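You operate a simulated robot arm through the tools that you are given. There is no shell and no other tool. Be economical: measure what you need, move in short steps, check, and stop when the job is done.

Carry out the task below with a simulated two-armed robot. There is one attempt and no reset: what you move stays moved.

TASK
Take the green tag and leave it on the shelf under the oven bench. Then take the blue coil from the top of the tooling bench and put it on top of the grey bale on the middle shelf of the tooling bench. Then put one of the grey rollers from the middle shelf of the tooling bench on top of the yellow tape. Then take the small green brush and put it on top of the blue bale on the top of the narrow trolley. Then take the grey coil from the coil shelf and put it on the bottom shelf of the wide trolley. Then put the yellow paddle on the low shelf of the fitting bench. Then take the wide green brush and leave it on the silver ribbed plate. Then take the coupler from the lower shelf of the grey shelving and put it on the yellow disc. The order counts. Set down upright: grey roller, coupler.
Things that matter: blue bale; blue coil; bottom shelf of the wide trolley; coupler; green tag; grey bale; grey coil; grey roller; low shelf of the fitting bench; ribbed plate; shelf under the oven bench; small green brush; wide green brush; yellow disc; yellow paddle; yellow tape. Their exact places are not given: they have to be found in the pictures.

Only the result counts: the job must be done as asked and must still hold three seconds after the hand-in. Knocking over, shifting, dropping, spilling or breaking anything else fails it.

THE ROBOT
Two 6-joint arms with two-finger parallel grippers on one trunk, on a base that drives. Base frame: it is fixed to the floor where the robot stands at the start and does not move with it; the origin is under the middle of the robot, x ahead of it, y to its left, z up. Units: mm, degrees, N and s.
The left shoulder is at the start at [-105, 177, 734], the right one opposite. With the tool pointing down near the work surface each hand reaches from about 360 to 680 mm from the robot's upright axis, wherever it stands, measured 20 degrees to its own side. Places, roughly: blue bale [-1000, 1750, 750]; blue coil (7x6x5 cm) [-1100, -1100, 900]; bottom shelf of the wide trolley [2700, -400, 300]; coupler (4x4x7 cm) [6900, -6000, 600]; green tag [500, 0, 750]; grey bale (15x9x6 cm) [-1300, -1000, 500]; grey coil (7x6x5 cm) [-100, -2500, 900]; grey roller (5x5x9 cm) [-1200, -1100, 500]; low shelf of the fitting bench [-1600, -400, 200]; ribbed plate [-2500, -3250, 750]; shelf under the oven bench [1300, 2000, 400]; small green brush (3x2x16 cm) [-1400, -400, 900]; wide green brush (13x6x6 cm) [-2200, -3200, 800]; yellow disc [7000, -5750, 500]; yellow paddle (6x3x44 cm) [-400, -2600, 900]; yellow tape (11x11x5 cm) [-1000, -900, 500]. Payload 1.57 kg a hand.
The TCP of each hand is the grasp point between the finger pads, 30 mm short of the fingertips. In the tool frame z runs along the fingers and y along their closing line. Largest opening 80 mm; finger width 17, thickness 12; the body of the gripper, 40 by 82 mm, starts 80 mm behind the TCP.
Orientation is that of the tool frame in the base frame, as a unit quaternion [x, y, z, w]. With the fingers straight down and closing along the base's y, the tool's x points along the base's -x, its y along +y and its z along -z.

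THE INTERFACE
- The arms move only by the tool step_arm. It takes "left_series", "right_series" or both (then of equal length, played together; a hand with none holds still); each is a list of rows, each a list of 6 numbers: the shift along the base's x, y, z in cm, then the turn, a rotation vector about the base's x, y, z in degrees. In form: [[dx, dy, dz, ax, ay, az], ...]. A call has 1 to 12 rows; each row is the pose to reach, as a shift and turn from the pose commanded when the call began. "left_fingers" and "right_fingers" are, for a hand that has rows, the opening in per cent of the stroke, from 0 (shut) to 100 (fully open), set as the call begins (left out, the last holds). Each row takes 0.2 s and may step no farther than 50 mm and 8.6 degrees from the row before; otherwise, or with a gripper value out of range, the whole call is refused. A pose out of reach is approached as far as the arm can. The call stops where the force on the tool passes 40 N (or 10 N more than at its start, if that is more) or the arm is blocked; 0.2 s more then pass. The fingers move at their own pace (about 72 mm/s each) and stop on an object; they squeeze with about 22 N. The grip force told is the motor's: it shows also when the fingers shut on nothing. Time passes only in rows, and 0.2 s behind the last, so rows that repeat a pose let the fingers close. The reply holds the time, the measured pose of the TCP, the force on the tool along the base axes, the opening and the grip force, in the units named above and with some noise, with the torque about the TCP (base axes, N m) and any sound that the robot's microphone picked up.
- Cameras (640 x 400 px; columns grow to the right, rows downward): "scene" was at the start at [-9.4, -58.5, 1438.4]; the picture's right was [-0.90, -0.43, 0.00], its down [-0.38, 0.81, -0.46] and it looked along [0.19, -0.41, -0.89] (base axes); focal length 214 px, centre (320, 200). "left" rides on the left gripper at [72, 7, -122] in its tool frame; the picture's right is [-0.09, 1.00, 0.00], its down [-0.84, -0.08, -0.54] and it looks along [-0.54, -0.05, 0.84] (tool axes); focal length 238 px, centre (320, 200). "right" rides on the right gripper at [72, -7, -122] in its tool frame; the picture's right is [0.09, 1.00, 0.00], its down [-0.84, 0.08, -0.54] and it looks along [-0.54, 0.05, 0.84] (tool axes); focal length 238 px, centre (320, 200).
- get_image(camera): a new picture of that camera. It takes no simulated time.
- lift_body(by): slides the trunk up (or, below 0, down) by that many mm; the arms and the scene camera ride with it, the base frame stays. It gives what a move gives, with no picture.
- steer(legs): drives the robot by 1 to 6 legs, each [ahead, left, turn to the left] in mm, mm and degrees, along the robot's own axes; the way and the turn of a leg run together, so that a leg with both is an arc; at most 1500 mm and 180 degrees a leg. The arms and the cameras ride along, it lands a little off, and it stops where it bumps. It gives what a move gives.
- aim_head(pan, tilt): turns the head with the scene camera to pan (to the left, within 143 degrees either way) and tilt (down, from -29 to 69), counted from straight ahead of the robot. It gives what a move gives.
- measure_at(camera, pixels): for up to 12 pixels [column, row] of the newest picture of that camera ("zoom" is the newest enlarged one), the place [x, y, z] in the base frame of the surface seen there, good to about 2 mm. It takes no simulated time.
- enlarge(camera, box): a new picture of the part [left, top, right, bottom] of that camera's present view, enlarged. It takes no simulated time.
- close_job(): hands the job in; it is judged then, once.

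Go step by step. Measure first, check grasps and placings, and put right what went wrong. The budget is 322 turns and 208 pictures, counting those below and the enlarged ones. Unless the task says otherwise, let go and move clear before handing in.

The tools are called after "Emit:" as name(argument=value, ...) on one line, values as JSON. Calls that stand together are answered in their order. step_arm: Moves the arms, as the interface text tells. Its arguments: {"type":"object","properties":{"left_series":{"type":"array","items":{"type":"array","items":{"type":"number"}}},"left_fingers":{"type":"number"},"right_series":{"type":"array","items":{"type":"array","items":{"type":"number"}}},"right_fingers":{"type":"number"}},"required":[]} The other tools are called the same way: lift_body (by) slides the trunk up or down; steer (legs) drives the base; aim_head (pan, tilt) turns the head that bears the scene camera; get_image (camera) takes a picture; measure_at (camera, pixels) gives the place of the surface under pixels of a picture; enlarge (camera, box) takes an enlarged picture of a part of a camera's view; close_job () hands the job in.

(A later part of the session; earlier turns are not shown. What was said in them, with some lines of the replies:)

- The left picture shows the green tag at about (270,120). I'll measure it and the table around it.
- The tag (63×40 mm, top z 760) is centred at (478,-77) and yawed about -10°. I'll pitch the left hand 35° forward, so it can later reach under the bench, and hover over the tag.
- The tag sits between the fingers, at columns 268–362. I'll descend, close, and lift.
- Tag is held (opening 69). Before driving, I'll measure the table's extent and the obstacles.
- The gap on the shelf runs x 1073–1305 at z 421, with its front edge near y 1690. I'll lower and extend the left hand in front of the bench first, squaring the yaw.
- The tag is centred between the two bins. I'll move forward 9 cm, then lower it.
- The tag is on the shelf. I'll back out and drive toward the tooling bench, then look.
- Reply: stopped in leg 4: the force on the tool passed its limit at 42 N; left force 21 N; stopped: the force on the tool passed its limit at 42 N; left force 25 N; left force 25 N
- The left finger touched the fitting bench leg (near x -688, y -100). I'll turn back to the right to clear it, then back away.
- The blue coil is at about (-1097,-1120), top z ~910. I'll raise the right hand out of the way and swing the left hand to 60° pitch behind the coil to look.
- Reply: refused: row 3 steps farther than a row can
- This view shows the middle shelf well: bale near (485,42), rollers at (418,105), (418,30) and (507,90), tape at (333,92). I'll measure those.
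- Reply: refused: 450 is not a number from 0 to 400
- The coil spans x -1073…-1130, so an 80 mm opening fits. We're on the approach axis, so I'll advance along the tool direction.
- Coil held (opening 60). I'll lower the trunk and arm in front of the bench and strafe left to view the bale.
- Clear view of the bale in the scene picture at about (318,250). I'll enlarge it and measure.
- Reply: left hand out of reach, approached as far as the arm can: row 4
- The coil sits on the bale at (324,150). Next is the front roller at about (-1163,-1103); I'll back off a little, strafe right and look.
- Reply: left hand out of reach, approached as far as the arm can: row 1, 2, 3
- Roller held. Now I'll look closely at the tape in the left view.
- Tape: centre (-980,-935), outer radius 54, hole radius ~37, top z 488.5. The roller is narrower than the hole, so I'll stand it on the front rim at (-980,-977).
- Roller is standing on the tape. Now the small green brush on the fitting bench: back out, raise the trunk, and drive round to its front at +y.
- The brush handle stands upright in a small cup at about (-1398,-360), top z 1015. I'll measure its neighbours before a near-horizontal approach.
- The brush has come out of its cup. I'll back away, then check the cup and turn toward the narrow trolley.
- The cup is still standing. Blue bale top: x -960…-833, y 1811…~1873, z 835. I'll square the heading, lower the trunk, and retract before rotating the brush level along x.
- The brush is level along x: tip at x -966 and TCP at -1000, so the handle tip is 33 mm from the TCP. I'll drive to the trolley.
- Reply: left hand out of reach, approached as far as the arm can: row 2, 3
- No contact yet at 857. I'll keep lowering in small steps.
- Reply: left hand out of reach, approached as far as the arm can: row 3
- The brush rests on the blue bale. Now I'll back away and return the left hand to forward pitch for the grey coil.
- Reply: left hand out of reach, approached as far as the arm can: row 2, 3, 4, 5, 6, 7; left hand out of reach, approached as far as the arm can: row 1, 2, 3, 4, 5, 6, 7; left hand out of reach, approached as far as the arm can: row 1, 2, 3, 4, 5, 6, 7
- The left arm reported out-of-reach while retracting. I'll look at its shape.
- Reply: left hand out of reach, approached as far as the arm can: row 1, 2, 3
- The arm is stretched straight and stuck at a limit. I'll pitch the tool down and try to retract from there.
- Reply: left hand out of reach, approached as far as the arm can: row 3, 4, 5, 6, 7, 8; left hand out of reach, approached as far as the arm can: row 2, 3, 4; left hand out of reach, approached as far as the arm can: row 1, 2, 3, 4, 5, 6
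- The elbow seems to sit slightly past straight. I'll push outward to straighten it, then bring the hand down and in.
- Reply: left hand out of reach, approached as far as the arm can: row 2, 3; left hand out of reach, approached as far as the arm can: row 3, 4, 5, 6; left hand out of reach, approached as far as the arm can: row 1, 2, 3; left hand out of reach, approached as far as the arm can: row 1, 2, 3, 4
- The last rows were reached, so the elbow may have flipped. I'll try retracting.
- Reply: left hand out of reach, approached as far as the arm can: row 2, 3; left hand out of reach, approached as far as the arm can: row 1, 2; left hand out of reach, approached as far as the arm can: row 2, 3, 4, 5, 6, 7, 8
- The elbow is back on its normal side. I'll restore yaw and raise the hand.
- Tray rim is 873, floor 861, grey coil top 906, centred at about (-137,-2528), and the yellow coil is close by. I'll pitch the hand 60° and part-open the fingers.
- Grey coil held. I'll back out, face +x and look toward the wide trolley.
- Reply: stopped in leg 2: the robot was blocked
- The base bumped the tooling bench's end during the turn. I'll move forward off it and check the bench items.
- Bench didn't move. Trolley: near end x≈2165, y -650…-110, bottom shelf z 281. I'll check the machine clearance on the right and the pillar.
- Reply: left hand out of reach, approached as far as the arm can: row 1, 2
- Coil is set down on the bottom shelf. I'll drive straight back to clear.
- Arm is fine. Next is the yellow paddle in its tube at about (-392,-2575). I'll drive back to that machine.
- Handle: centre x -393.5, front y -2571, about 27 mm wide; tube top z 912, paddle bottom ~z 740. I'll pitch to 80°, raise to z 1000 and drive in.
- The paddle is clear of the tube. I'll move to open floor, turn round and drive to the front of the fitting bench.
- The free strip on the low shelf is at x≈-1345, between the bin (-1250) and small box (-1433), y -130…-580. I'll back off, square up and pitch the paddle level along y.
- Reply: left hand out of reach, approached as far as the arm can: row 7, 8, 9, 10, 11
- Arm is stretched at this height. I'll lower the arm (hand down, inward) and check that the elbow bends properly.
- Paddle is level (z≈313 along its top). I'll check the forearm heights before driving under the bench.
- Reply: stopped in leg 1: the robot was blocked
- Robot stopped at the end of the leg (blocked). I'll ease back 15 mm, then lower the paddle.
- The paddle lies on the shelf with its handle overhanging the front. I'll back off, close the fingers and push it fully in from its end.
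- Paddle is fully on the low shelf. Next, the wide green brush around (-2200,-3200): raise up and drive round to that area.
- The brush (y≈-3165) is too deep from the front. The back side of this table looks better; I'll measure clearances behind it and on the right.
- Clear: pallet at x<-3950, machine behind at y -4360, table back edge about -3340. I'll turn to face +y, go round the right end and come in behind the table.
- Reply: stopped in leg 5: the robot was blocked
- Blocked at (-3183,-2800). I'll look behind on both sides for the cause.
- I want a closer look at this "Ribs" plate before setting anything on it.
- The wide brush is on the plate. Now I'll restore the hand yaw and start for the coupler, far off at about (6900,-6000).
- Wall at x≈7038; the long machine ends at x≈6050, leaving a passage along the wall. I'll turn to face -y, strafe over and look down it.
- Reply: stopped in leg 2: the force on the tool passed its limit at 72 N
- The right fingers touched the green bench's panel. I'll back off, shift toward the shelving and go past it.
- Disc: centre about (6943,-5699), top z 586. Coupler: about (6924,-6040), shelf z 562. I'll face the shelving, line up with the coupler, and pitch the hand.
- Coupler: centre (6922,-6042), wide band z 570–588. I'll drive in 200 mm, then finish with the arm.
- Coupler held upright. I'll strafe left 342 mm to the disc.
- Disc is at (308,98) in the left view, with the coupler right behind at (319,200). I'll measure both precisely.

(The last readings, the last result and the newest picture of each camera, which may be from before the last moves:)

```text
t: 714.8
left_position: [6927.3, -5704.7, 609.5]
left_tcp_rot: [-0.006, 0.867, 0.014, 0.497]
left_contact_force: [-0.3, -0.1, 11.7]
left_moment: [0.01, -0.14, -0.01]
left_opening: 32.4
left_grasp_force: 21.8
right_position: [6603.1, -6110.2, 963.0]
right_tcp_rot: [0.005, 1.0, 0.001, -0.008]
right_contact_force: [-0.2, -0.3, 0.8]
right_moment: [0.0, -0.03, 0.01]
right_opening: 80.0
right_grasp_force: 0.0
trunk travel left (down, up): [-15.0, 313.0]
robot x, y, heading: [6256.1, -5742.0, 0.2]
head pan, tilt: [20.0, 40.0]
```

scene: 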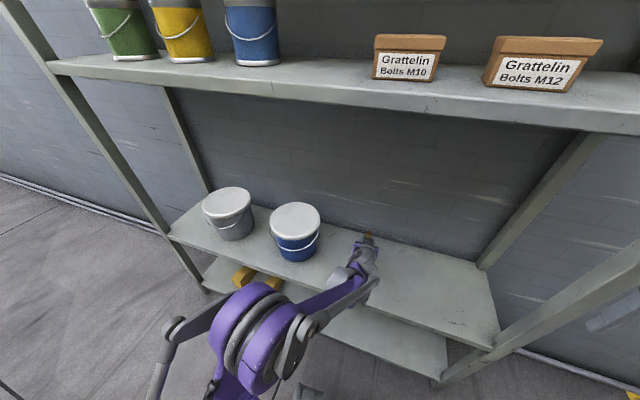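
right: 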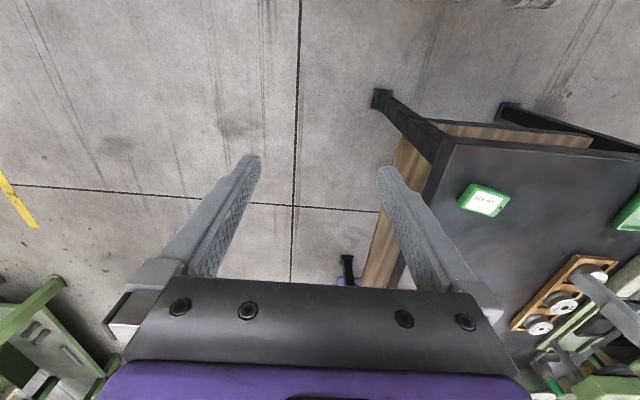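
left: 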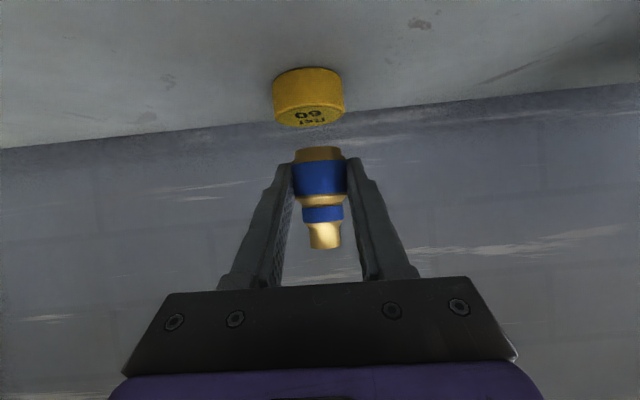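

Contact (about 12 N). I'll ease up half a millimetre, release and back straight out.

Emit:
step_arm(left_series=[[0, 0, 0.05, 0, 0, 0], [0, 0, 0.08, 0, 0, 0]])

Emit:
step_arm(left_series=[[0, 0, 0, 0, 0, 0], [0, 0, 0, 0, 0, 0], [0, 0, 0, 0, 0, 0]], left_fingers=70)

Emit:
get_image(camera="left")

```text
t: 715.4
left_position: [6928.0, -5705.0, 610.7]
left_tcp_rot: [-0.008, 0.868, 0.014, 0.496]
left_contact_force: [-2.2, 0.4, 5.9]
left_moment: [0.01, -0.01, 0.0]
left_opening: 32.3
left_grasp_force: 22.1
right_position: [6603.8, -6110.6, 963.5]
right_tcp_rot: [0.004, 1.0, 0.001, -0.009]
right_contact_force: [0.5, -0.3, -0.3]
right_moment: [0.02, 0.02, 0.04]
right_opening: 79.8
right_grasp_force: 0.1
trunk travel left (down, up): [-15.0, 313.0]
robot x, y, heading: [6253.4, -5740.2, -0.0]
head pan, tilt: [20.0, 40.0]
```

```text
t: 716.2
left_position: [6929.8, -5705.7, 609.8]
left_tcp_rot: [-0.007, 0.868, 0.015, 0.496]
left_contact_force: [0.1, -0.5, -0.4]
left_moment: [-0.01, -0.01, -0.06]
left_opening: 56.0
left_grasp_force: 0.1
right_position: [6604.5, -6109.9, 962.1]
right_tcp_rot: [0.004, 1.0, 0.001, -0.009]
right_contact_force: [0.2, -0.2, -0.4]
right_moment: [0.0, 0.01, -0.02]
right_opening: 80.0
right_grasp_force: 0.1
trunk travel left (down, up): [-15.0, 313.0]
robot x, y, heading: [6257.1, -5740.0, -0.2]
head pan, tilt: [20.0, 40.0]
```

```text
35 pictures are left
```

left: 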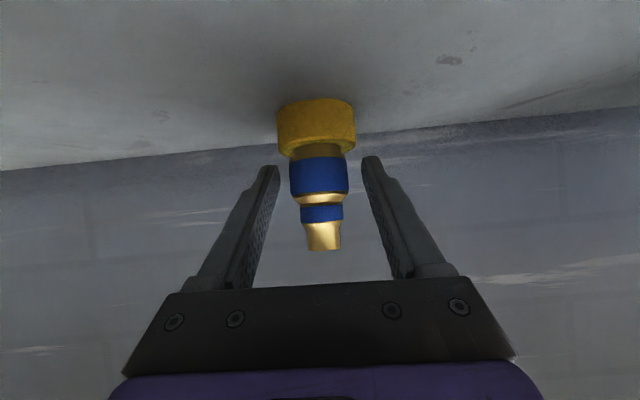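

The coupler stands on the disc. I'll drive straight back and check it.

Emit:
steer(legs=[[-300, 0, 0]])

Emit:
get_image(camera="left")

Emit:
enlarge(camera="scene", box=[240, 160, 480, 310])

```text
t: 718.2
left_position: [6635.6, -5706.1, 609.5]
left_tcp_rot: [-0.006, 0.868, 0.014, 0.497]
left_contact_force: [0.0, 0.1, 0.9]
left_moment: [0.01, 0.01, -0.03]
left_opening: 55.9
left_grasp_force: 0.0
right_position: [6310.6, -6110.3, 962.4]
right_tcp_rot: [0.004, 1.0, 0.001, -0.008]
right_contact_force: [-0.6, 0.4, -0.2]
right_moment: [0.02, 0.01, 0.03]
right_opening: 80.0
right_grasp_force: 0.0
trunk travel left (down, up): [-15.0, 313.0]
robot x, y, heading: [5964.3, -5742.3, -0.5]
head pan, tilt: [20.0, 40.0]
```

```text
34 pictures are left
```

left: 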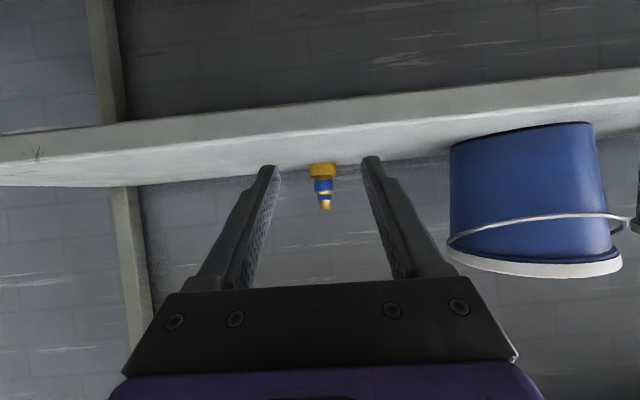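

```text
2.67 times, centred on (360, 235) of scene
```

zoom: 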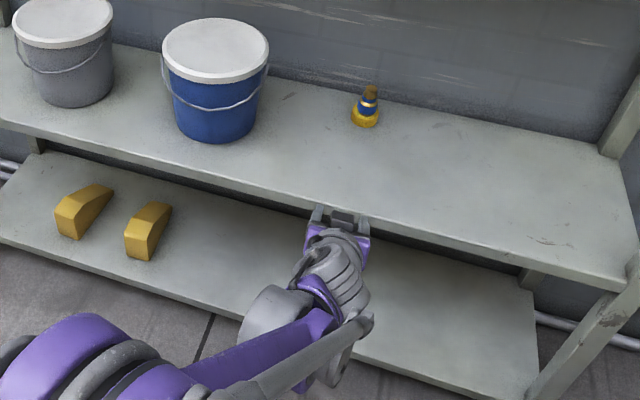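

The coupler stands upright on the yellow disc and the hands are clear, so I'm handing the job in.

Emit:
close_job()

```text
The job is handed in.
```

All eight items were placed in the order asked, the grey roller and coupler are standing upright, and the job is handed in. I checked each placing in the pictures just after letting go, and both hands were clear at the end.

The robot bumped fixed furniture four times on the way:
- **Fitting bench leg:** it touched this with the left fingers.
- **Tooling bench end:** the base hit this during a turn. I measured it afterwards and it had not moved.
- **Yellow-edged table:** the base was blocked against it. I measured it afterwards and it had not shifted noticeably.
- **Green bench near the grey shelving:** the right fingers hit its panel at about 72 N, and I didn't check whether it shifted.
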